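You operate a simulated robot arm through the tools that you are given. There is no shell and no other tool. Be economical: measure what you need, move in short steps, check, and stop when the job is done.

You run a simulated two-armed robot. Do the job below in one go: nothing can be reset, and whatever is moved stays where it is left.

TASK
Carry the waste crate with both arms and set it on the top of the low brown box left of the aisle.

It is judged by the outcome, as a careful person would: the job done as asked, and still so three seconds after it is handed in. It fails if anything else is knocked over, pushed out of place, dropped, spilled or broken.

THE ROBOT
Two 7-joint arms with two-finger parallel grippers on one trunk, on a base that drives. Base frame: it is fixed to the floor where the robot stands at the start and does not move with it; the origin is under the middle of the robot, x ahead of it, y to its left, z up. Units: cm, degrees, N and s.
The left shoulder is at the start at [5, 16.8, 88.2], the right one opposite. With the tool pointing down near the work surface each hand reaches from about 10 to 58 cm from the robot's upright axis, wherever it stands, measured 20 degrees to its own side. Places, roughly: top of the low brown box left of the aisle [-220, 70, 40]. Payload 1.57 kg a hand.
The TCP of each hand is the grasp point between the finger pads, 3 cm short of the fingertips. In the tool frame z runs along the fingers and y along their closing line. Largest opening 8 cm; finger width 1.7, thickness 1.2; the body of the gripper, 4 by 8.2 cm, starts 8 cm behind the TCP.
Orientation is that of the tool frame in the base frame, as a unit quaternion [w, x, y, z]. With the fingers straight down and closing along the base's y, the tool's x points along the base's -x, its y along +y and its z along -z.

THE INTERFACE
- The arms move only by the tool drive_tool. It takes "left_targets", "right_targets" or both (then of equal length, played together; a hand with none holds still); each is a list of rows, each a list of 7 numbers: the finger opening in cm, from 0 to 8, then the shift along the tool's x, y, z in cm, then the turn, a rotation vector about the tool's x, y, z in degrees. In form: [[fingers, x, y, z, ax, ay, az], ...]. A call has 1 to 12 rows; each row shifts and turns the commanded pose from where the row before left it, along the tool's axes as they then stand. Rows are played at 5 a second. More than 5 cm and 8.6 degrees between two rows, or a gripper value outside its range, and nothing of the call is played. A pose out of reach is approached as far as the arm can. The call stops where the force on the tool passes 40 N (or 10 N more than at its start, if that is more) or the arm is blocked; 0.2 s more then pass. Each finger travels about 4.5 cm/s and halts on what it meets, pressing with about 40 N; the grip force reading is that of the motor and also rises with nothing between the fingers. The clock runs only during rows and for 0.2 s after the last one: add rows that do not move to give the fingers time. It gives the time, the measured TCP pose, the force on the tool (base axes), the opening and the grip force at its end, in the units of the frame above (readings bear some noise), with the torque about the TCP (base axes, N m) and any sound that the robot's microphone picked up, and new pictures: "pictures" is both (left out), scene, wrist or none (wrist: the cameras of the hands that moved).
- Cameras (640 x 400 px; columns grow to the right, rows downward): "scene" is now at [10.17, -1.97, 105.45]; the picture's right is [-0.31, -0.95, 0.00], its down [-0.84, 0.28, -0.46] and it looks along [0.43, -0.14, -0.89] (base axes); focal length 260 px, centre (320, 200). "left" rides on the left gripper at [7.2, 0.7, -12.2] in its tool frame; the picture's right is [-0.09, 1.00, 0.00], its down [-0.84, -0.08, -0.54] and it looks along [-0.54, -0.05, 0.84] (tool axes); focal length 238 px, centre (320, 200). "right" rides on the right gripper at [7.2, -0.7, -12.2] in its tool frame; the picture's right is [0.09, 1.00, 0.00], its down [-0.84, 0.08, -0.54] and it looks along [-0.54, 0.05, 0.84] (tool axes); focal length 238 px, centre (320, 200). There is no depth. A picture from a camera that has moved, and an enlarged one, comes with that camera's place and axes in the base frame and with its lens.
- slide_trunk(by): slides the trunk up (or, below 0, down) by that many cm; the arms and the scene camera ride with it, the base frame stays. It gives what a move gives, with no picture.
- roll_base(legs): drives the robot by 1 to 6 legs, each [ahead, left, turn to the left] in cm, cm and degrees, along the robot's own axes; the way and the turn of a leg run together, so that a leg with both is an arc; at most 150 cm and 180 degrees a leg. The arms and the cameras ride along, it lands a little off, and it stops where it bumps. It gives what a move gives, and a new picture of the scene camera.
- aim_head(pan, tilt): turns the head with the scene camera to pan (to the left, within 80 degrees either way) and tilt (down, from -29 to 69), counted from straight ahead of the robot. It gives what a move gives, and a new picture of the scene camera.
- close_up(camera, box): a new picture of the part [left, top, right, bottom] of that camera's present view, enlarged. It takes no simulated time.
- finish_job(): hands the job in; it is judged then, once.

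Work in short steps. Places have to be worked out from the pictures, the camera data and where the tool is seen: move nearer, look again, correct. Check each grasp and each placing, and mend what went wrong. You have 120 turns and 260 pictures in all, those below and enlarged ones among them. Open the grippers and draw the arms clear of the work before you hand the job in, unless the task says otherwise; then end with one line.

The tools are called after "Request:" as a command line: name --argument value ..., lists and objects as JSON in quotes. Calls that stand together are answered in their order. drive_tool: Moves the arms, as the interface text tells. Its arguments: {"type":"object","properties":{"left_targets":{"type":"array","items":{"type":"array","items":{"type":"number"}}},"right_targets":{"type":"array","items":{"type":"array","items":{"type":"number"}}},"pictures":{"type":"string","enum":["both","scene","wrist","none"]}},"required":[]} The other tools are called the same way: slide_trunk (by) slides the trunk up or down; roll_base (legs) drives the base; aim_head (pan, tilt) turns the head that bears the scene camera; close_up (camera, box) takes an enlarged picture of a part of a camera's view; finish_job () hands the job in.

At the start:

```text
clock: 0.0
left_ee_pos: [28.07, 4.08, 59.2]
left_ee_rot: [0.0, -0.001, 1.0, 0.0]
left_wrist_force: [-0.5, 0.2, 0.2]
left_wrist_torque: [-0.01, 0.04, 0.0]
left_width: 8.02
left_grasp_force: 0.0
right_ee_pos: [28.23, -20.37, 55.72]
right_ee_rot: [0.0, 0.001, 1.0, 0.0]
right_wrist_force: [-0.2, 0.4, 0.6]
right_wrist_torque: [-0.02, -0.04, 0.01]
right_width: 8.01
right_grasp_force: 0.0
trunk travel left (down, up): [-5.0, 39.3]
robot x, y, heading: [0.19, 0.02, 0.2]
head pan, tilt: [-18.2, 62.8]
```

scene: 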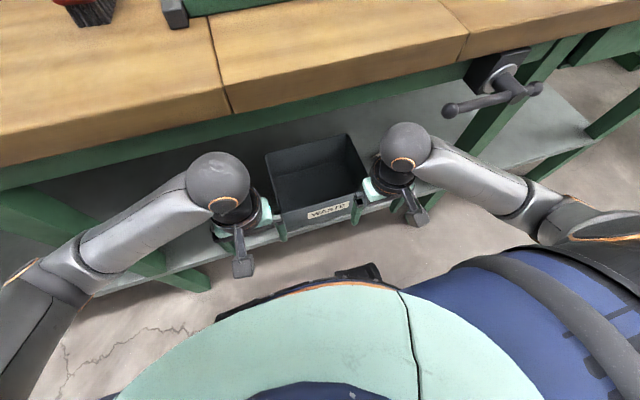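
right: 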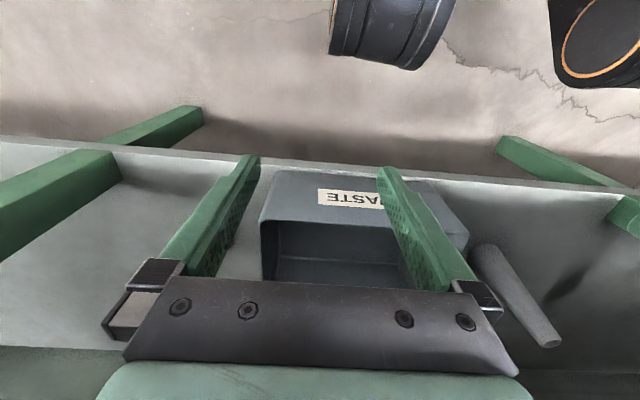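
left: 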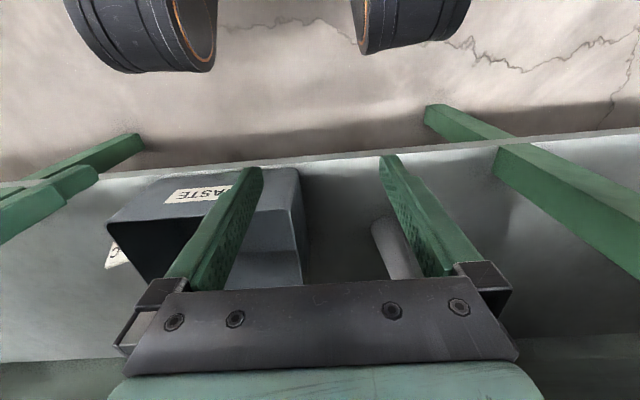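

I'll start with enlarged views of the crate on the lower shelf, to locate its rim and walls.

Request:
close_up --camera "scene" --box '[200, 110, 440, 260]'

Request:
close_up --camera "right" --box '[200, 130, 580, 368]'

Request:
close_up --camera "left" --box '[80, 130, 460, 368]'

```text
2.67 times, centred on (320, 185) of scene
camera zoom: at [10.17, -1.97, 105.45], right [-0.31, -0.95, 0.0], down [-0.84, 0.28, -0.46], along [0.43, -0.14, -0.89], focal length 693 px, centre (320, 240)
```

zoom: 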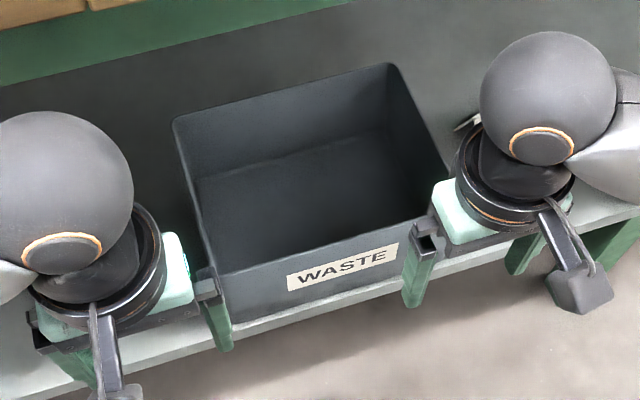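

```text
1.68 times, centred on (390, 249) of right
camera zoom: at [20.94, -21.0, 68.02], right [-0.09, 1.0, 0.0], down [0.84, 0.08, 0.54], along [0.54, 0.05, -0.84], focal length 401 px, centre (202, 118)
```

zoom: 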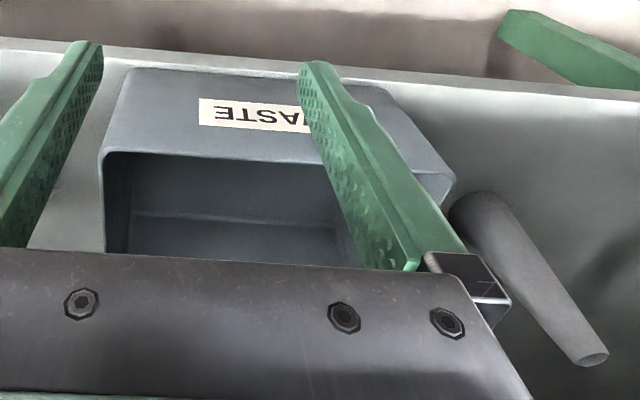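

```text
1.68 times, centred on (270, 249) of left
camera zoom: at [20.81, 4.82, 71.37], right [0.09, 1.0, 0.0], down [0.84, -0.08, 0.54], along [0.54, -0.05, -0.84], focal length 401 px, centre (404, 118)
```

zoom: 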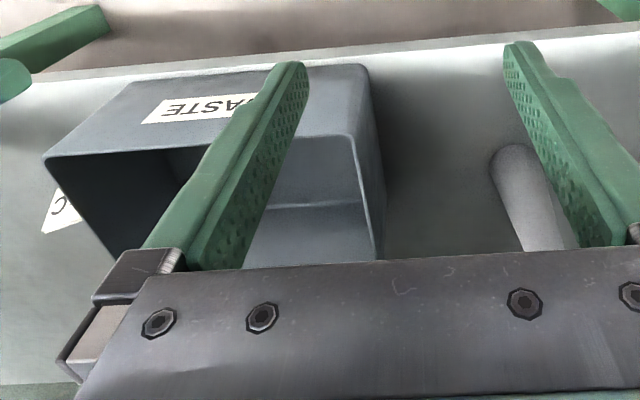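

Triangulating gives a crate rim at about x 38.5–57, y −26…−1, z ≈ 46, on a shelf at z ≈ 33. It sits under the bench top. Before backing off for a better look, I'll check the surroundings with the head.

Request:
aim_head --pan 80 --tilt 25

Request:
aim_head --pan -80 --tilt 25

Request:
aim_head --pan 0 --tilt 25

```text
clock: 1.7
left_ee_pos: [28.07, 4.08, 59.23]
left_ee_rot: [0.0, -0.001, 1.0, 0.0]
left_wrist_force: [0.8, 0.6, -0.1]
left_wrist_torque: [-0.03, 0.0, 0.02]
left_width: 8.01
left_grasp_force: 0.0
right_ee_pos: [28.31, -20.42, 55.65]
right_ee_rot: [0.001, 0.0, 1.0, 0.0]
right_wrist_force: [0.5, 0.1, 0.4]
right_wrist_torque: [0.01, 0.01, 0.0]
right_width: 8.04
right_grasp_force: 0.0
trunk travel left (down, up): [-5.0, 39.3]
robot x, y, heading: [-0.32, 0.08, 0.2]
head pan, tilt: [80.0, 25.0]
camera scene: at [5.75, 9.08, 110.77], right [0.98, -0.17, 0.0], down [-0.07, -0.42, -0.91], along [0.16, 0.89, -0.42], focal length 260 px, centre (320, 200)
```

scene: 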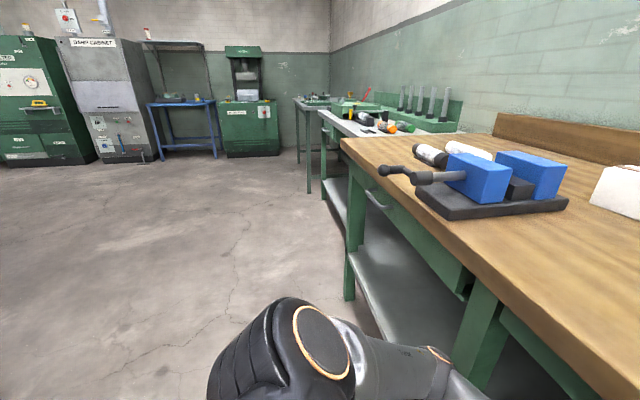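

```text
clock: 4.2
left_ee_pos: [28.21, 4.1, 59.21]
left_ee_rot: [0.0, 0.0, 1.0, 0.0]
left_wrist_force: [-0.3, 0.3, -0.2]
left_wrist_torque: [-0.04, -0.01, 0.03]
left_width: 7.98
left_grasp_force: 0.1
right_ee_pos: [28.12, -20.23, 55.69]
right_ee_rot: [0.0, -0.001, 1.0, -0.001]
right_wrist_force: [-0.5, 0.7, 0.6]
right_wrist_torque: [0.01, 0.01, -0.02]
right_width: 7.99
right_grasp_force: 0.1
trunk travel left (down, up): [-5.0, 39.3]
robot x, y, heading: [0.01, 0.24, 0.3]
head pan, tilt: [-80.0, 25.0]
camera scene: at [5.75, -9.06, 110.77], right [-0.98, -0.17, 0.0], down [-0.07, 0.42, -0.91], along [0.16, -0.89, -0.42], focal length 260 px, centre (320, 200)
```

scene: 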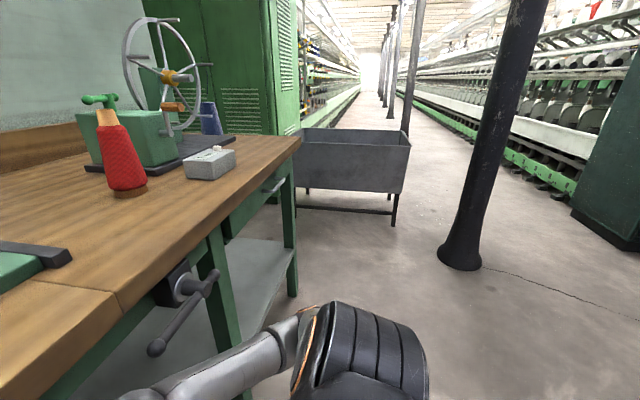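

```text
clock: 5.7
left_ee_pos: [28.06, 4.06, 59.29]
left_ee_rot: [0.0, 0.001, 1.0, 0.0]
left_wrist_force: [0.1, -0.1, -0.6]
left_wrist_torque: [-0.03, 0.05, -0.01]
left_width: 8.01
left_grasp_force: 0.1
right_ee_pos: [28.15, -20.3, 55.61]
right_ee_rot: [0.0, -0.001, 1.0, 0.0]
right_wrist_force: [-0.5, -0.2, 0.7]
right_wrist_torque: [-0.01, 0.01, -0.01]
right_width: 8.0
right_grasp_force: 0.0
trunk travel left (down, up): [-5.0, 39.3]
robot x, y, heading: [-0.16, 0.36, 0.1]
head pan, tilt: [0.0, 25.0]
camera scene: at [13.36, 0.0, 110.77], right [0.0, -1.0, 0.0], down [-0.42, 0.0, -0.91], along [0.91, 0.0, -0.42], focal length 260 px, centre (320, 200)
```

scene: 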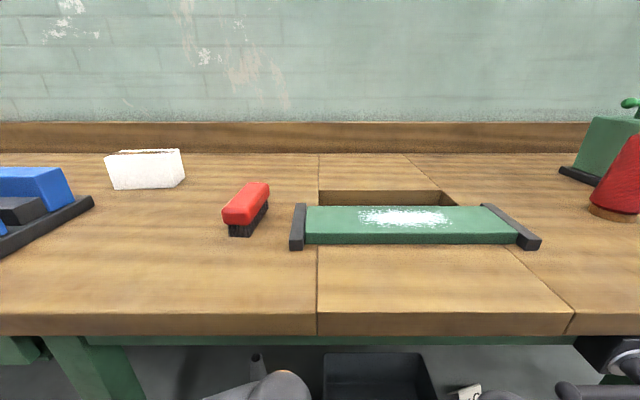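

The bench top overhangs the crate and the floor nearby looks open. I'll back off 35 cm and look in under the bench.

Request:
roll_base --legs '[[-35, 0, 0]]'

Request:
aim_head --pan -10 --tilt 45

```text
clock: 8.0
left_ee_pos: [-6.34, 4.13, 59.16]
left_ee_rot: [0.0, -0.001, 1.0, 0.0]
left_wrist_force: [-0.3, 1.1, 0.1]
left_wrist_torque: [0.0, 0.0, 0.0]
left_width: 8.0
left_grasp_force: 0.0
right_ee_pos: [-6.15, -20.42, 55.72]
right_ee_rot: [0.0, -0.001, 1.0, 0.0]
right_wrist_force: [0.4, -1.1, -0.3]
right_wrist_torque: [0.02, 0.02, 0.01]
right_width: 8.02
right_grasp_force: 0.1
trunk travel left (down, up): [-5.0, 39.3]
robot x, y, heading: [-34.4, -0.01, 0.1]
head pan, tilt: [0.0, 25.0]
camera scene: at [-21.04, 0.0, 110.77], right [0.0, -1.0, 0.0], down [-0.42, 0.0, -0.91], along [0.91, 0.0, -0.42], focal length 260 px, centre (320, 200)
```

scene: 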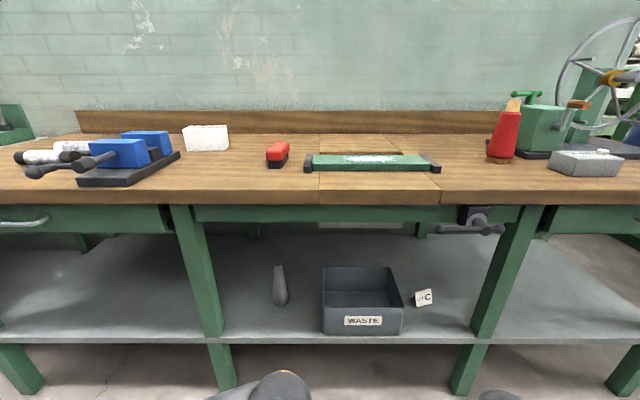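

```text
clock: 8.8
left_ee_pos: [-6.25, 4.11, 59.2]
left_ee_rot: [0.0, 0.0, 1.0, 0.0]
left_wrist_force: [-0.2, 0.2, 0.3]
left_wrist_torque: [0.02, 0.02, -0.04]
left_width: 8.01
left_grasp_force: 0.0
right_ee_pos: [-6.25, -20.27, 55.76]
right_ee_rot: [-0.001, -0.001, 1.0, -0.001]
right_wrist_force: [0.2, -0.2, 0.1]
right_wrist_torque: [0.01, -0.01, 0.0]
right_width: 8.01
right_grasp_force: 0.2
trunk travel left (down, up): [-5.0, 39.3]
robot x, y, heading: [-34.43, -0.35, -0.1]
head pan, tilt: [-10.0, 45.0]
camera scene: at [-22.25, -1.41, 107.72], right [-0.17, -0.99, 0.0], down [-0.7, 0.12, -0.71], along [0.7, -0.12, -0.71], focal length 260 px, centre (320, 200)
```

scene: 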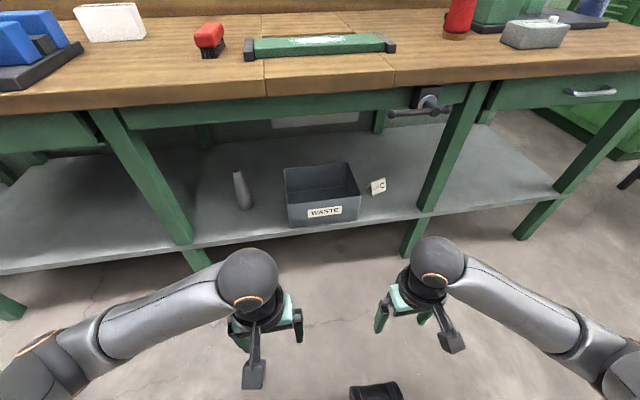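

Bench top underside is at about z 84 at its front edge, with the apron down to about 78. That leaves good room above the crate. I'll zoom in on the crate and the tag to its right.

Request:
close_up --camera "scene" --box '[220, 130, 420, 255]'

```text
3.20 times, centred on (320, 192) of scene
camera zoom: at [-22.25, -1.41, 107.72], right [-0.17, -0.99, 0.0], down [-0.7, 0.12, -0.71], along [0.7, -0.12, -0.71], focal length 832 px, centre (320, 224)
```

zoom: 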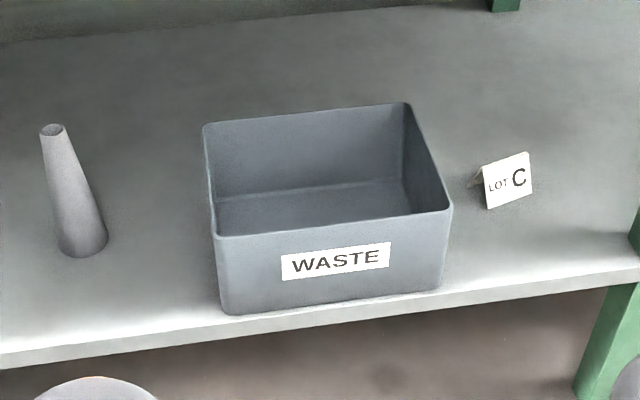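

The crate has vertical walls, 25 × 18.6 × 12.5 cm. A cone stands at about (51, 16) and a card at about (50, −36), so I must keep clear of both. My plan is to grip both side-wall rims with the hands pitched forward 40°, keeping the wrists out from under the bench. First I set the hands' posture here in the open.

Request:
drive_tool --left_targets '[[4, 0, 0, 0, 0, -8, 0], [4, 0, 0, 0, 0, -8, 0], [4, 0, 0, 0, 0, -8, 0], [4, 0, 0, 0, 0, -8, 0], [4, 0, 0, 0, 0, -8, 0], [4, -1.65, 1.66, 3.26, 0, 0, 0], [4, -1.65, 1.66, 3.26, 0, 0, 0], [4, -1.65, 1.66, 3.26, 0, 0, 0], [4, -1.65, 1.66, 3.26, 0, 0, 0], [4, -1.65, 1.66, 3.26, 0, 0, 0], [4, 0, 0, 0, 0, 0, 0]]' --right_targets '[[4, 0, 0, 0, 0, -8, 0], [4, 0, 0, 0, 0, -8, 0], [4, 0, 0, 0, 0, -8, 0], [4, 0, 0, 0, 0, -8, 0], [4, 0, 0, 0, 0, -8, 0], [4, -2.1, 1.5, 2.73, 0, 0, 0], [4, -2.1, 1.5, 2.73, 0, 0, 0], [4, -2.1, 1.5, 2.73, 0, 0, 0], [4, -2.1, 1.5, 2.73, 0, 0, 0], [4, -2.1, 1.5, 2.73, 0, 0, 0], [4, 0, 0, 0, 0, 0, 0]]' --pictures "scene"

```text
clock: 9.5
left_ee_pos: [-5.28, 4.28, 59.79]
left_ee_rot: [0.176, -0.014, 0.984, 0.0]
left_wrist_force: [3.1, 0.8, -0.1]
left_wrist_torque: [-0.02, 0.2, -0.05]
left_width: 3.99
left_grasp_force: 0.1
right_ee_pos: [-5.49, -20.34, 55.11]
right_ee_rot: [0.163, -0.001, 0.987, 0.0]
right_wrist_force: [-0.2, -0.9, -0.1]
right_wrist_torque: [-0.01, 0.0, 0.02]
right_width: 4.0
right_grasp_force: 0.0
right hand out of reach, approached as far as the arm can: row 2, 3
trunk travel left (down, up): [-5.0, 39.3]
robot x, y, heading: [-34.31, 0.13, -0.1]
head pan, tilt: [-10.0, 45.0]
stopped in row 3 (left hand): the force on the tool passed its limit at 89 N (the readings are from after the stop); the commanded pose is now the measured one
camera scene: at [-22.25, -1.41, 107.72], right [-0.17, -0.99, 0.0], down [-0.7, 0.12, -0.71], along [0.7, -0.12, -0.71], focal length 260 px, centre (320, 200)
```

scene: 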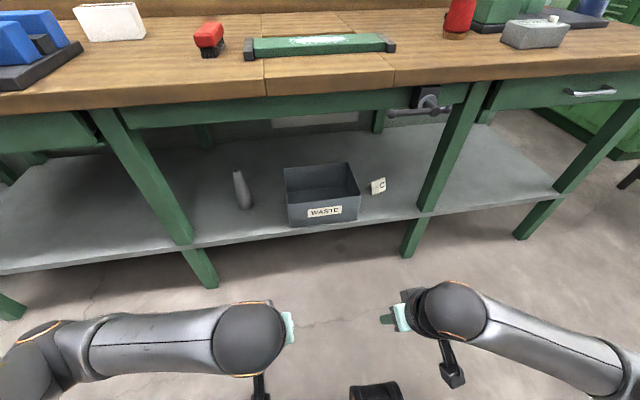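

The hands turned about 20°, then the left wrist met the robot's own body or ran out of room. I'll move the hands forward and apart first, then finish the pitch.

Request:
drive_tool --left_targets '[[4, -3.5, 2, 1.2, 0, 0, 0], [4, -3.5, 2, 1.2, 0, 0, 0], [4, -3.5, 2, 1.2, 0, 0, 0], [4, -3.5, 2, 1.2, 0, 0, 0], [4, 0, 0, 0, 0, 0, 0]]' --right_targets '[[4, -3.5, 1.9, 1.2, 0, 0, 0], [4, -3.5, 1.9, 1.2, 0, 0, 0], [4, -3.5, 1.9, 1.2, 0, 0, 0], [4, -3.5, 1.9, 1.2, 0, 0, 0], [4, 0, 0, 0, 0, 0, 0]]' --pictures "scene"

```text
clock: 10.7
left_ee_pos: [9.49, 12.66, 60.13]
left_ee_rot: [0.176, -0.012, 0.984, -0.001]
left_wrist_force: [-0.5, -0.7, -0.7]
left_wrist_torque: [0.01, 0.0, 0.01]
left_width: 3.98
left_grasp_force: 0.1
right_ee_pos: [9.37, -12.57, 55.18]
right_ee_rot: [0.163, -0.001, 0.987, 0.001]
right_wrist_force: [-0.4, -0.1, 0.3]
right_wrist_torque: [-0.04, 0.02, 0.02]
right_width: 4.0
right_grasp_force: 0.1
trunk travel left (down, up): [-5.0, 39.3]
robot x, y, heading: [-34.14, 0.11, 0.2]
head pan, tilt: [-10.0, 45.0]
camera scene: at [-22.25, -1.41, 107.72], right [-0.17, -0.99, 0.0], down [-0.7, 0.12, -0.71], along [0.7, -0.12, -0.71], focal length 260 px, centre (320, 200)
```

scene: 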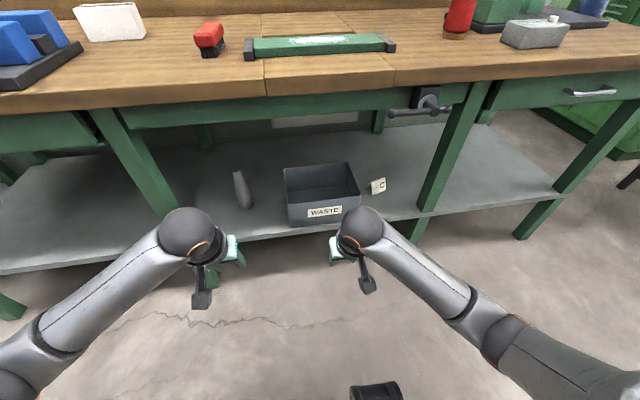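

Clear now. I'll finish the pitch to 40°.

Request:
drive_tool --left_targets '[[4, 0, 0, 0, 0, -6.6, 0], [4, 0, 0, 0, 0, -6.6, 0], [4, 0, 0, 0, 0, -6.6, 0], [4, 0, 0, 0, 0, 0, 1.4], [4, 0, 0, 0, 0, 0, 0]]' --right_targets '[[4, 0, 0, 0, 0, -7.1, 0], [4, 0, 0, 0, 0, -7.1, 0], [4, 0, 0, 0, 0, -7.1, 0], [4, 0, 0, 0, 0, 0, 0], [4, 0, 0, 0, 0, 0, 0]]' --pictures "scene"

```text
clock: 11.9
left_ee_pos: [9.33, 12.71, 60.06]
left_ee_rot: [0.342, -0.001, 0.94, 0.007]
left_wrist_force: [0.4, -1.0, -0.1]
left_wrist_torque: [0.05, -0.02, -0.03]
left_width: 4.0
left_grasp_force: 0.0
right_ee_pos: [9.29, -12.57, 55.28]
right_ee_rot: [0.342, -0.001, 0.94, 0.0]
right_wrist_force: [0.5, 0.1, 0.3]
right_wrist_torque: [0.0, -0.04, -0.01]
right_width: 3.99
right_grasp_force: 0.1
trunk travel left (down, up): [-5.0, 39.3]
robot x, y, heading: [-34.51, 0.06, 0.3]
head pan, tilt: [-10.0, 45.0]
camera scene: at [-22.25, -1.42, 107.72], right [-0.17, -0.99, 0.0], down [-0.7, 0.12, -0.71], along [0.7, -0.12, -0.71], focal length 260 px, centre (320, 200)
```

scene: 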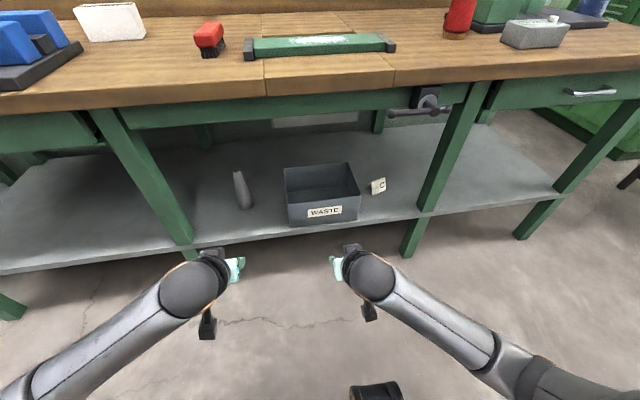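

Both hands are pitched 40°, about 25 cm apart. I'll lower both to z ≈ 52 and shift the base right to centre on the crate at y ≈ −13.6.

Request:
drive_tool --left_targets '[[4, 2.55, 0, 3.05, 0, 0, 0], [4, 2.55, 0, 3.05, 0, 0, 0], [4, 0, 0, 0, 0, 0, 0]]' --right_targets '[[4, 1.05, 0, 1.25, 0, 0, 0], [4, 1.05, 0, 1.25, 0, 0, 0], [4, 0, 0, 0, 0, 0, 0]]' --pictures "none"

Request:
roll_base --legs '[[0, -13.7, 0]]'

```text
clock: 12.7
left_ee_pos: [9.22, 12.8, 52.07]
left_ee_rot: [0.342, 0.0, 0.94, 0.006]
left_wrist_force: [0.7, 0.6, -0.5]
left_wrist_torque: [-0.03, -0.01, -0.01]
left_width: 4.0
left_grasp_force: 0.1
right_ee_pos: [9.34, -12.68, 51.81]
right_ee_rot: [0.343, -0.001, 0.939, 0.0]
right_wrist_force: [-0.1, 0.2, -0.2]
right_wrist_torque: [0.02, 0.0, 0.0]
right_width: 3.99
right_grasp_force: 0.0
trunk travel left (down, up): [-5.0, 39.3]
robot x, y, heading: [-34.52, 0.15, 0.2]
head pan, tilt: [-10.0, 45.0]
```

```text
clock: 14.6
left_ee_pos: [9.29, -0.98, 52.12]
left_ee_rot: [0.342, -0.001, 0.94, 0.006]
left_wrist_force: [-0.5, -0.5, 0.9]
left_wrist_torque: [-0.02, 0.0, -0.03]
left_width: 3.99
left_grasp_force: 0.2
right_ee_pos: [9.28, -26.39, 51.84]
right_ee_rot: [0.343, -0.001, 0.939, 0.0]
right_wrist_force: [0.2, 0.1, -0.4]
right_wrist_torque: [-0.03, 0.01, 0.03]
right_width: 4.01
right_grasp_force: 0.1
trunk travel left (down, up): [-5.0, 39.3]
robot x, y, heading: [-34.9, -13.7, -0.1]
head pan, tilt: [-10.0, 45.0]
camera scene: at [-22.22, -15.17, 107.72], right [-0.17, -0.99, 0.0], down [-0.7, 0.12, -0.71], along [0.7, -0.12, -0.71], focal length 260 px, centre (320, 200)
```

scene: 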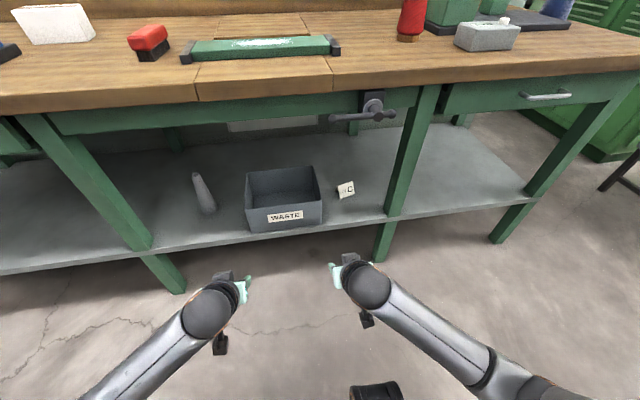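

The hands line up at y −1.0 and −26.4. I'll drive ahead 22 cm so the fingers stop just short of the crate, and look again.

Request:
roll_base --legs '[[22, 0, 0]]'

Request:
aim_head --pan 0 --tilt 58

Request:
close_up --camera "left" --box '[0, 0, 640, 400]'

Request:
close_up --camera "right" --box '[0, 0, 640, 400]'

```text
clock: 16.3
left_ee_pos: [31.26, -0.88, 52.0]
left_ee_rot: [0.342, -0.001, 0.94, 0.006]
left_wrist_force: [-0.4, 0.2, -0.4]
left_wrist_torque: [0.01, 0.01, -0.01]
left_width: 3.98
left_grasp_force: 0.0
right_ee_pos: [31.21, -26.29, 51.85]
right_ee_rot: [0.342, -0.001, 0.94, 0.001]
right_wrist_force: [0.3, 0.4, 0.3]
right_wrist_torque: [-0.03, -0.02, 0.02]
right_width: 4.0
right_grasp_force: 0.1
trunk travel left (down, up): [-5.0, 39.3]
robot x, y, heading: [-12.32, -13.88, 0.3]
head pan, tilt: [-10.0, 45.0]
camera scene: at [-0.3, -15.11, 107.72], right [-0.17, -0.99, 0.0], down [-0.7, 0.12, -0.71], along [0.7, -0.12, -0.71], focal length 260 px, centre (320, 200)
```

scene: 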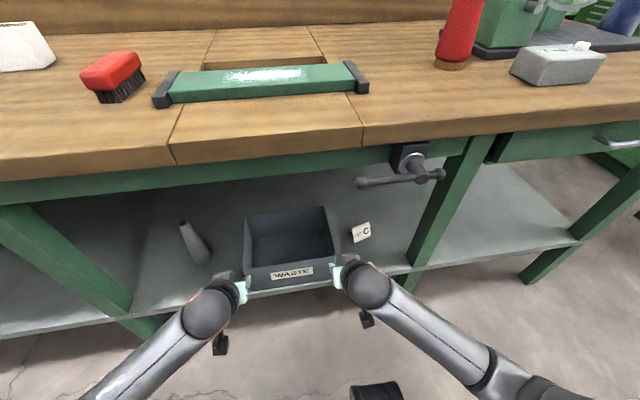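

```text
clock: 17.0
left_ee_pos: [31.21, -0.85, 52.07]
left_ee_rot: [0.343, 0.0, 0.939, 0.006]
left_wrist_force: [-0.3, 0.1, 0.0]
left_wrist_torque: [0.02, -0.02, -0.01]
left_width: 3.98
left_grasp_force: 0.0
right_ee_pos: [31.36, -26.38, 51.8]
right_ee_rot: [0.343, -0.001, 0.939, 0.0]
right_wrist_force: [0.9, 0.4, -0.5]
right_wrist_torque: [0.01, -0.02, -0.02]
right_width: 4.01
right_grasp_force: 0.1
trunk travel left (down, up): [-5.0, 39.3]
robot x, y, heading: [-12.39, -13.78, 0.0]
head pan, tilt: [0.0, 58.0]
camera scene: at [-1.41, -13.71, 106.01], right [0.0, -1.0, 0.0], down [-0.85, 0.0, -0.53], along [0.53, 0.0, -0.85], focal length 260 px, centre (320, 200)
```

scene: 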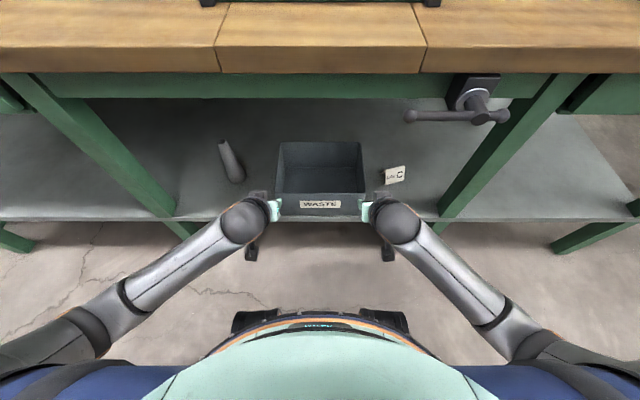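

```text
1.00 times, centred on (320, 200) of left (not enlarged: the box is as wide or as high as the picture)
camera zoom: at [17.77, -0.29, 56.83], right [0.06, 1.0, 0.07], down [0.29, -0.09, 0.95], along [0.95, -0.04, -0.3], focal length 238 px, centre (320, 200)
```

zoom: 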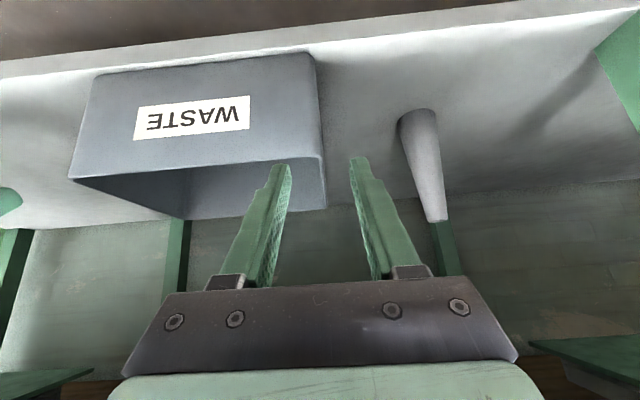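

```text
1.00 times, centred on (320, 200) of right (not enlarged: the box is as wide or as high as the picture)
camera zoom: at [17.89, -27.01, 56.61], right [-0.07, 1.0, -0.06], down [0.29, 0.08, 0.95], along [0.95, 0.05, -0.3], focal length 238 px, centre (320, 200)
```

zoom: 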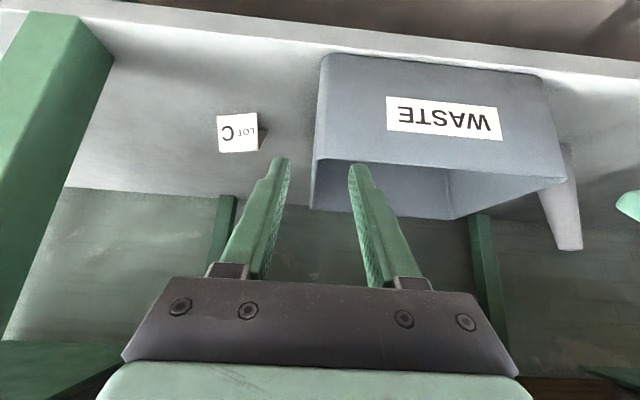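

Alignment is good: the wall corners sit between the fingers in both wrist views. I'll lower the hands 2 cm for clearance under the vise handle, which is at about (31, −28, 78), and drive in part-way.

Request:
drive_tool --left_targets '[[4, 1.29, 0, 1.53, 0, 0, 0], [4, 0, 0, 0, 0, 0, 0]]' --right_targets '[[4, 1.16, 0, 1.38, 0, 0, 0], [4, 0, 0, 0, 0, 0, 0]]' --pictures "none"

Request:
roll_base --legs '[[8, 0, 0]]'

```text
clock: 17.6
left_ee_pos: [31.13, -0.77, 50.07]
left_ee_rot: [0.342, 0.0, 0.94, 0.005]
left_wrist_force: [-0.8, -0.1, 0.8]
left_wrist_torque: [0.0, 0.01, -0.03]
left_width: 4.0
left_grasp_force: 0.2
right_ee_pos: [31.28, -26.31, 50.07]
right_ee_rot: [0.343, -0.001, 0.939, 0.0]
right_wrist_force: [-0.2, 0.8, 0.0]
right_wrist_torque: [-0.01, -0.01, -0.01]
right_width: 4.02
right_grasp_force: 0.2
trunk travel left (down, up): [-5.0, 39.3]
robot x, y, heading: [-12.62, -13.64, 0.2]
head pan, tilt: [0.0, 58.0]
```

```text
clock: 18.7
left_ee_pos: [38.97, -0.74, 50.05]
left_ee_rot: [0.342, -0.001, 0.94, 0.007]
left_wrist_force: [0.1, 0.0, -1.0]
left_wrist_torque: [-0.03, 0.0, -0.03]
left_width: 3.99
left_grasp_force: 0.0
right_ee_pos: [39.09, -26.22, 49.96]
right_ee_rot: [0.343, -0.001, 0.939, 0.0]
right_wrist_force: [0.4, 0.0, 0.4]
right_wrist_torque: [-0.02, -0.01, -0.02]
right_width: 3.98
right_grasp_force: 0.0
trunk travel left (down, up): [-5.0, 39.3]
robot x, y, heading: [-4.64, -13.76, 0.1]
head pan, tilt: [0.0, 58.0]
camera scene: at [6.45, -13.68, 106.01], right [0.0, -1.0, 0.0], down [-0.85, 0.0, -0.53], along [0.53, 0.0, -0.85], focal length 260 px, centre (320, 200)
```

scene: 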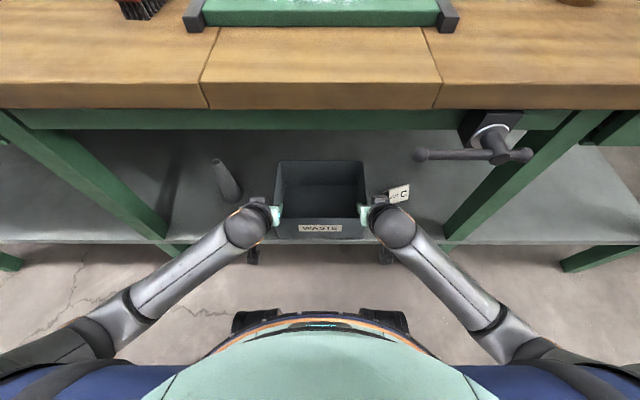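

The handle end confirms at (31, −28, 78), while the wrist top is around 71, so it's clear. I'll drive the last 6.5 cm and check the wrist views.

Request:
roll_base --legs '[[6.5, 0, 0]]'

Request:
close_up --camera "left" --box '[0, 0, 640, 400]'

Request:
close_up --camera "right" --box '[0, 0, 640, 400]'

```text
clock: 19.7
left_ee_pos: [45.54, -0.76, 50.19]
left_ee_rot: [0.343, -0.001, 0.939, 0.007]
left_wrist_force: [0.1, -0.5, 0.8]
left_wrist_torque: [-0.03, -0.01, 0.03]
left_width: 3.97
left_grasp_force: 0.0
right_ee_pos: [45.69, -26.29, 50.05]
right_ee_rot: [0.342, -0.001, 0.94, 0.0]
right_wrist_force: [1.1, 0.4, 0.7]
right_wrist_torque: [0.03, 0.01, 0.01]
right_width: 4.0
right_grasp_force: 0.1
trunk travel left (down, up): [-5.0, 39.3]
robot x, y, heading: [2.12, -14.3, 0.2]
head pan, tilt: [0.0, 58.0]
camera scene: at [13.03, -13.68, 106.01], right [0.0, -1.0, 0.0], down [-0.85, 0.0, -0.53], along [0.53, 0.0, -0.85], focal length 260 px, centre (320, 200)
```

scene: 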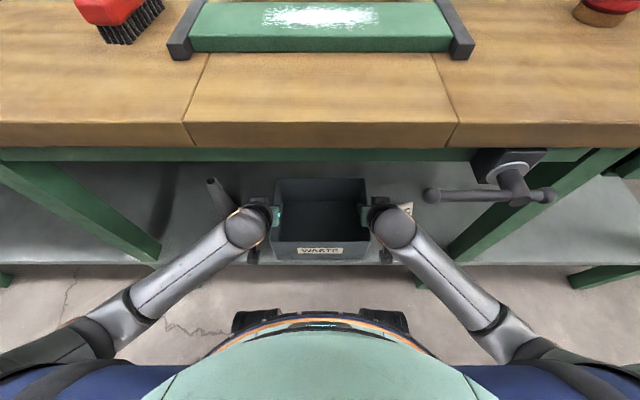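

```text
1.00 times, centred on (320, 200) of left (not enlarged: the box is as wide or as high as the picture)
camera zoom: at [32.12, -0.23, 54.85], right [0.06, 1.0, 0.07], down [0.29, -0.09, 0.95], along [0.95, -0.04, -0.3], focal length 238 px, centre (320, 200)
```

zoom: 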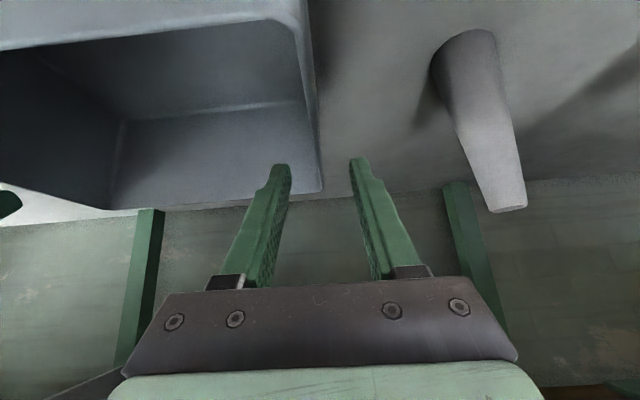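

```text
1.00 times, centred on (320, 200) of right (not enlarged: the box is as wide or as high as the picture)
camera zoom: at [32.27, -26.96, 54.83], right [-0.07, 1.0, -0.06], down [0.29, 0.08, 0.95], along [0.95, 0.05, -0.3], focal length 238 px, centre (320, 200)
```

zoom: 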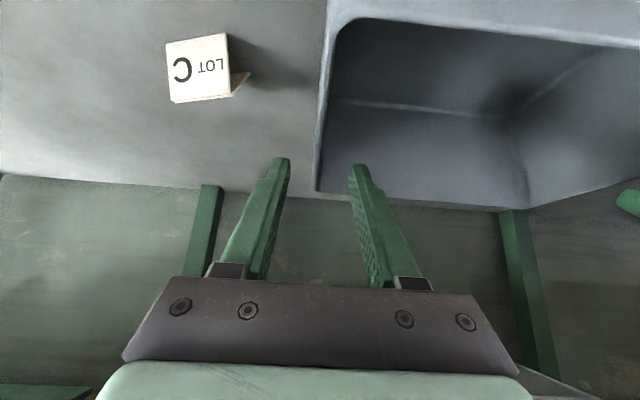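

The walls sit between the fingers on both sides, and the card and cone are clear. I'll descend 6 cm to straddle the rims, nudging the right hand 0.3 cm outward.

Request:
drive_tool --left_targets '[[4, 1.29, 0, 1.53, 0, 0, 0], [4, 1.29, -0.1, 1.53, 0, 0, 0], [4, 1.29, 0, 1.53, 0, 0, 0], [4, 0, 0, 0, 0, 0, 0]]' --right_targets '[[4, 1.29, -0.3, 1.53, 0, 0, 0], [4, 1.29, 0, 1.53, 0, 0, 0], [4, 1.29, 0, 1.53, 0, 0, 0], [4, 0, 0, 0, 0, 0, 0]]' --pictures "both"

```text
clock: 20.7
left_ee_pos: [45.57, -0.89, 43.99]
left_ee_rot: [0.342, 0.0, 0.94, 0.006]
left_wrist_force: [0.2, 0.5, -1.0]
left_wrist_torque: [0.0, -0.02, 0.0]
left_width: 3.97
left_grasp_force: 0.1
right_ee_pos: [45.71, -26.56, 43.88]
right_ee_rot: [0.342, -0.001, 0.94, 0.0]
right_wrist_force: [-0.2, 0.1, 0.4]
right_wrist_torque: [-0.01, 0.03, -0.01]
right_width: 4.0
right_grasp_force: 0.2
trunk travel left (down, up): [-5.0, 39.3]
robot x, y, heading: [2.11, -13.36, 0.2]
head pan, tilt: [0.0, 58.0]
camera scene: at [13.03, -13.68, 106.0], right [0.0, -1.0, 0.0], down [-0.85, 0.0, -0.53], along [0.53, 0.0, -0.85], focal length 260 px, centre (320, 200)
camera right: at [32.34, -27.32, 48.67], right [-0.07, 1.0, -0.06], down [0.29, 0.08, 0.95], along [0.95, 0.05, -0.3], focal length 238 px, centre (320, 200)
camera left: at [32.1, -0.28, 48.75], right [0.06, 1.0, 0.07], down [0.29, -0.09, 0.95], along [0.95, -0.04, -0.3], focal length 238 px, centre (320, 200)
```

scene: 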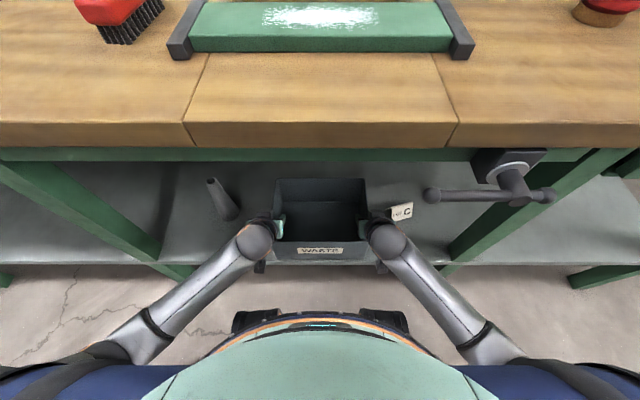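
right: 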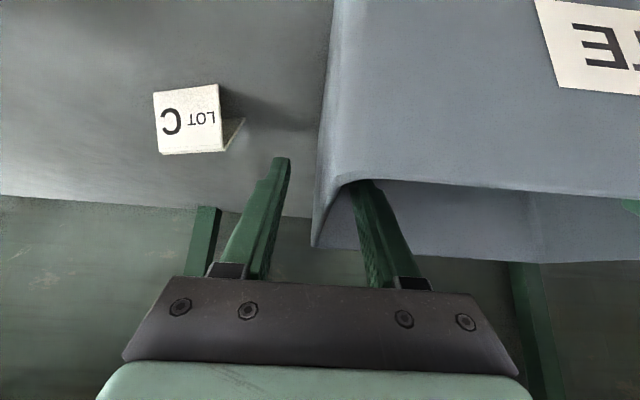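
left: 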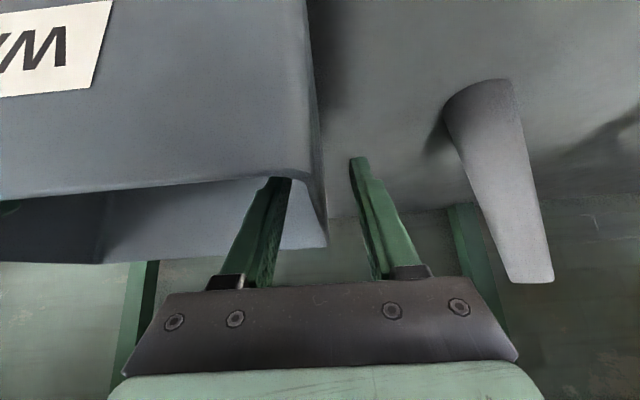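

The fingers straddle both side walls. I'll close to 1.6 cm first to see whether the walls are centred.

Request:
drive_tool --left_targets '[[2.5, 0, 0, 0, 0, 0, 0], [1.6, 0, 0, 0, 0, 0, 0], [1.6, 0, 0, 0, 0, 0, 0]]' --right_targets '[[2.5, 0, 0, 0, 0, 0, 0], [1.6, 0, 0, 0, 0, 0, 0], [1.6, 0, 0, 0, 0, 0, 0]]' --pictures "wrist"

```text
clock: 21.5
left_ee_pos: [45.61, -0.76, 44.12]
left_ee_rot: [0.342, -0.001, 0.94, 0.006]
left_wrist_force: [-0.1, 0.8, 0.5]
left_wrist_torque: [-0.02, 0.0, -0.02]
left_width: 1.58
left_grasp_force: 0.1
right_ee_pos: [45.69, -26.52, 44.03]
right_ee_rot: [0.343, -0.001, 0.939, 0.001]
right_wrist_force: [-0.2, -0.3, -0.3]
right_wrist_torque: [0.01, -0.01, 0.03]
right_width: 1.61
right_grasp_force: 0.1
trunk travel left (down, up): [-5.0, 39.3]
robot x, y, heading: [1.72, -13.9, 0.2]
head pan, tilt: [0.0, 58.0]
camera right: at [32.35, -27.3, 48.71], right [-0.07, 1.0, -0.06], down [0.29, 0.08, 0.95], along [0.95, 0.05, -0.3], focal length 238 px, centre (320, 200)
camera left: at [32.09, -0.29, 48.77], right [0.06, 1.0, 0.07], down [0.29, -0.09, 0.95], along [0.95, -0.04, -0.3], focal length 238 px, centre (320, 200)
```

right: 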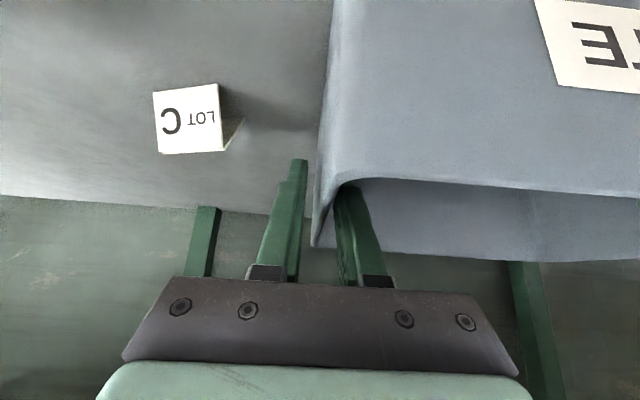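
left: 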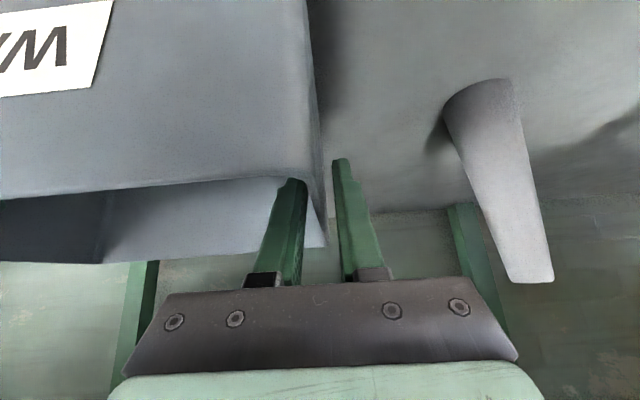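

No contact yet, and the walls are slightly nearer the inner fingers. I'll shift each hand 0.2 cm inward and close fully.

Request:
drive_tool --left_targets '[[1.4, 0, -0.2, 0, 0, 0, 0], [0.9, 0, 0, 0, 0, 0, 0], [0, 0, 0, 0, 0, 0, 0], [0, 0, 0, 0, 0, 0, 0], [0, 0, 0, 0, 0, 0, 0]]' --right_targets '[[1.4, 0, 0.15, 0, 0, 0, 0], [0.9, 0, 0, 0, 0, 0, 0], [0, 0, 0, 0, 0, 0, 0], [0, 0, 0, 0, 0, 0, 0], [0, 0, 0, 0, 0, 0, 0]]' --pictures "wrist"

```text
clock: 22.7
left_ee_pos: [45.53, -1.08, 44.03]
left_ee_rot: [0.342, -0.001, 0.94, 0.007]
left_wrist_force: [-1.1, 12.4, 2.3]
left_wrist_torque: [-1.06, 0.0, -0.94]
left_width: 0.45
left_grasp_force: 24.8
right_ee_pos: [45.8, -26.51, 44.02]
right_ee_rot: [0.343, 0.0, 0.939, -0.001]
right_wrist_force: [1.7, -9.3, 0.4]
right_wrist_torque: [0.54, 0.28, 0.44]
right_width: 0.4
right_grasp_force: 25.1
trunk travel left (down, up): [-5.0, 39.3]
robot x, y, heading: [2.1, -13.24, 0.1]
head pan, tilt: [0.0, 58.0]
camera right: at [32.39, -27.22, 48.76], right [-0.07, 1.0, -0.06], down [0.29, 0.08, 0.95], along [0.95, 0.05, -0.3], focal length 238 px, centre (320, 200)
camera left: at [32.1, -0.42, 48.79], right [0.06, 1.0, 0.07], down [0.29, -0.09, 0.95], along [0.95, -0.04, -0.3], focal length 238 px, centre (320, 200)
```

right: 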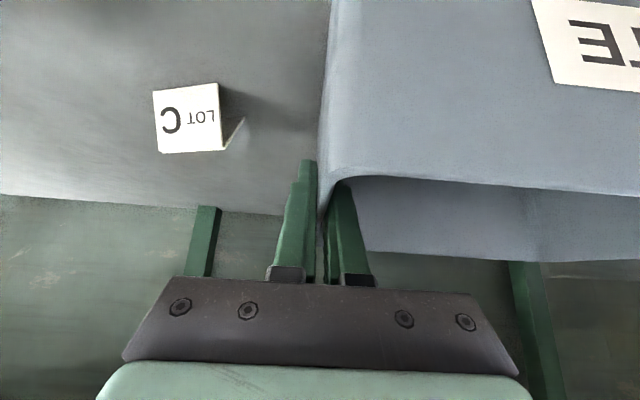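
left: 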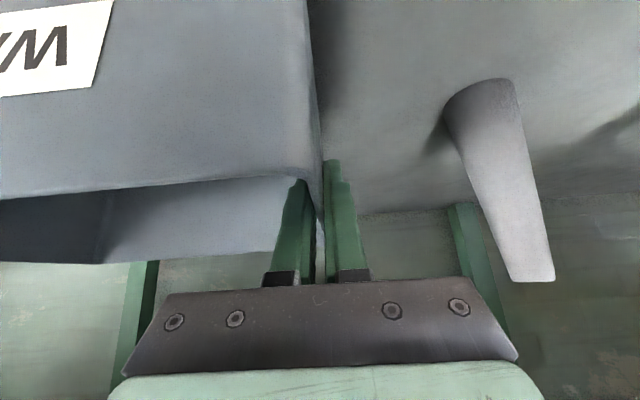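

Both hands hold the walls, about 0.4 cm thick. There's about 10 N of inward squeeze, so I'll relax it slightly and then lift with the trunk, which raises both hands evenly.

Request:
drive_tool --left_targets '[[0, 0, 0.12, 0, 0, 0, 0], [0, 0, 0, 0, 0, 0, 0]]' --right_targets '[[0, 0, -0.12, 0, 0, 0, 0], [0, 0, 0, 0, 0, 0, 0]]' --pictures "none"

Request:
slide_trunk --by 3

Request:
close_up --camera "scene" --box '[180, 130, 460, 305]'

Request:
close_up --camera "right" --box '[0, 0, 640, 400]'

```text
clock: 23.3
left_ee_pos: [45.55, -1.13, 44.1]
left_ee_rot: [0.34, -0.001, 0.94, 0.005]
left_wrist_force: [-3.5, 6.5, 0.2]
left_wrist_torque: [-1.06, -0.2, -0.91]
left_width: 0.42
left_grasp_force: 24.8
right_ee_pos: [45.82, -26.66, 44.04]
right_ee_rot: [0.342, -0.001, 0.94, 0.0]
right_wrist_force: [4.3, -6.3, 0.2]
right_wrist_torque: [0.09, -0.04, -0.05]
right_width: 0.38
right_grasp_force: 24.5
trunk travel left (down, up): [-5.0, 39.3]
robot x, y, heading: [1.95, -13.95, 0.2]
head pan, tilt: [0.0, 58.0]
```

```text
clock: 24.0
left_ee_pos: [45.66, -0.91, 47.23]
left_ee_rot: [0.343, -0.002, 0.939, 0.007]
left_wrist_force: [0.5, 4.9, 5.5]
left_wrist_torque: [-0.17, 0.61, -0.11]
left_width: 0.34
left_grasp_force: 24.7
right_ee_pos: [45.7, -26.5, 47.22]
right_ee_rot: [0.345, -0.002, 0.939, 0.001]
right_wrist_force: [-5.0, -2.6, 9.6]
right_wrist_torque: [-0.07, 0.63, -0.04]
right_width: 0.34
right_grasp_force: 24.2
trunk travel left (down, up): [-8.0, 36.3]
robot x, y, heading: [1.8, -13.93, 0.2]
head pan, tilt: [0.0, 58.0]
```

```text
2.29 times, centred on (320, 218) of scene
camera zoom: at [12.95, -13.66, 109.06], right [0.0, -1.0, 0.0], down [-0.85, 0.0, -0.53], along [0.53, 0.0, -0.85], focal length 594 px, centre (320, 160)
```

zoom: 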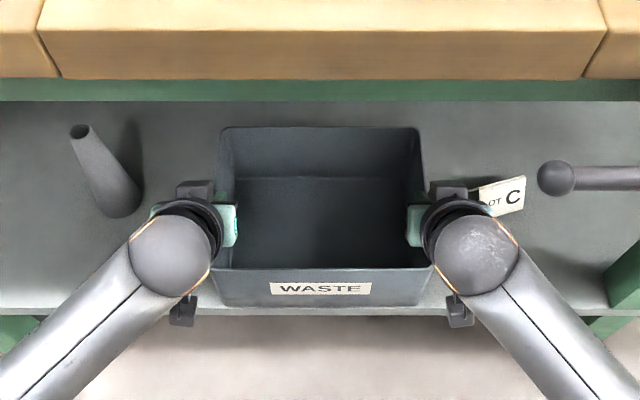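

```text
1.00 times, centred on (320, 200) of right (not enlarged: the box is as wide or as high as the picture)
camera zoom: at [32.32, -27.19, 51.95], right [-0.07, 1.0, -0.06], down [0.29, 0.08, 0.95], along [0.95, 0.05, -0.29], focal length 238 px, centre (320, 200)
```

zoom: 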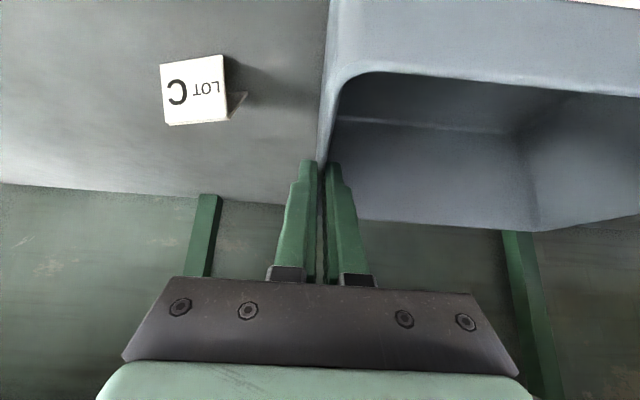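

The front rim dropped in the wrist view by exactly the lift distance. The crate is still on the shelf and the fingers slid up the walls. I'll open, go back down a little deeper, and regrip.

Request:
drive_tool --left_targets '[[1.6, 0, 0, 0, 0, 0, 0], [1.6, 0, 0, 0, 0, 0, 0], [1.6, 0, 0, 0, 0, 0, 0]]' --right_targets '[[1.6, 0, 0, 0, 0, 0, 0], [1.6, 0, 0, 0, 0, 0, 0], [1.6, 0, 0, 0, 0, 0, 0]]' --pictures "wrist"

Request:
slide_trunk --by -4

Request:
close_up --camera "left" --box '[160, 100, 480, 300]'

Request:
close_up --camera "right" --box '[160, 100, 480, 300]'

```text
clock: 24.8
left_ee_pos: [45.46, -1.05, 47.16]
left_ee_rot: [0.342, -0.001, 0.94, 0.005]
left_wrist_force: [1.1, 0.8, 0.0]
left_wrist_torque: [0.02, -0.02, -0.01]
left_width: 1.61
left_grasp_force: 0.1
right_ee_pos: [45.68, -26.52, 47.05]
right_ee_rot: [0.343, 0.0, 0.939, 0.0]
right_wrist_force: [0.3, -1.0, 0.1]
right_wrist_torque: [0.02, 0.01, 0.01]
right_width: 1.6
right_grasp_force: 0.2
trunk travel left (down, up): [-8.0, 36.3]
robot x, y, heading: [1.69, -13.67, 0.2]
head pan, tilt: [0.0, 58.0]
camera right: at [32.32, -27.25, 51.78], right [-0.07, 1.0, -0.06], down [0.29, 0.08, 0.95], along [0.95, 0.05, -0.3], focal length 238 px, centre (320, 200)
camera left: at [32.12, -0.41, 51.8], right [0.06, 1.0, 0.07], down [0.29, -0.09, 0.95], along [0.95, -0.04, -0.3], focal length 238 px, centre (320, 200)
```

right: 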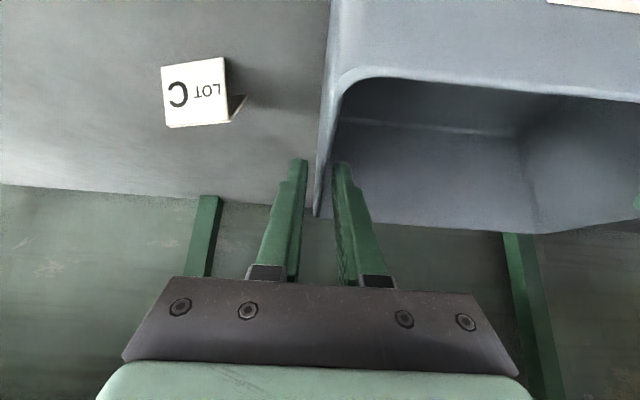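
left: 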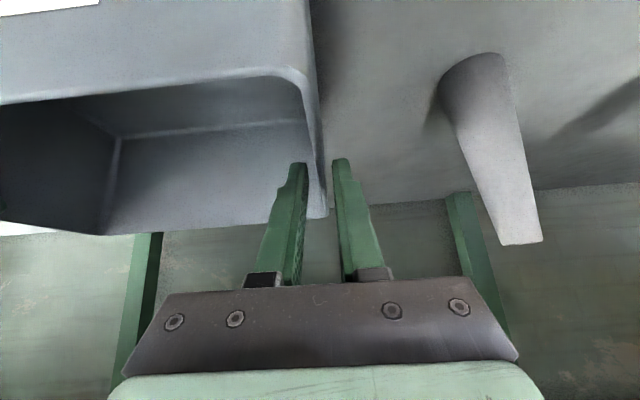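

```text
clock: 25.7
left_ee_pos: [45.57, -0.99, 43.11]
left_ee_rot: [0.342, -0.002, 0.94, 0.006]
left_wrist_force: [0.1, -0.5, -0.1]
left_wrist_torque: [-0.01, -0.01, -0.03]
left_width: 1.6
left_grasp_force: 0.0
right_ee_pos: [45.66, -26.5, 42.93]
right_ee_rot: [0.343, 0.0, 0.939, 0.0]
right_wrist_force: [0.9, 0.2, -0.9]
right_wrist_torque: [0.0, 0.02, 0.0]
right_width: 1.59
right_grasp_force: 0.0
trunk travel left (down, up): [-4.0, 40.3]
robot x, y, heading: [2.32, -13.39, 0.2]
head pan, tilt: [0.0, 58.0]
```

```text
2.00 times, centred on (320, 200) of left
camera zoom: at [32.12, -0.39, 47.81], right [0.06, 1.0, 0.07], down [0.29, -0.09, 0.95], along [0.95, -0.04, -0.3], focal length 477 px, centre (320, 200)
```

zoom: 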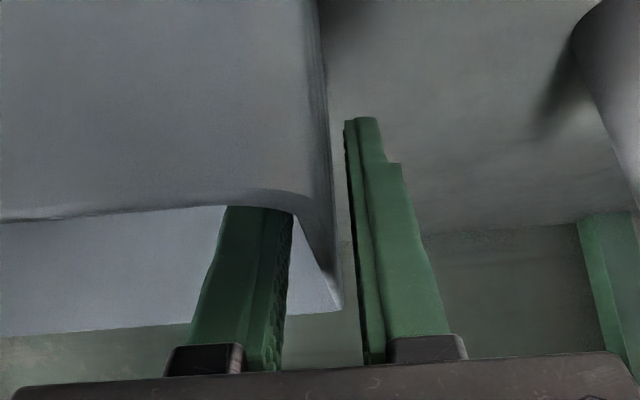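

```text
2.00 times, centred on (320, 200) of right
camera zoom: at [32.33, -27.26, 47.79], right [-0.07, 1.0, -0.06], down [0.29, 0.08, 0.95], along [0.95, 0.05, -0.3], focal length 477 px, centre (320, 200)
```

zoom: 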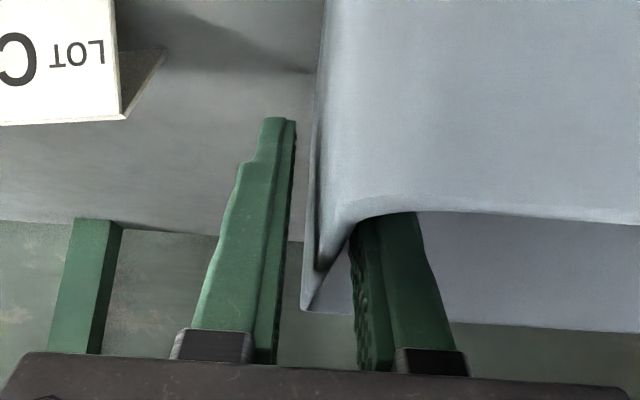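

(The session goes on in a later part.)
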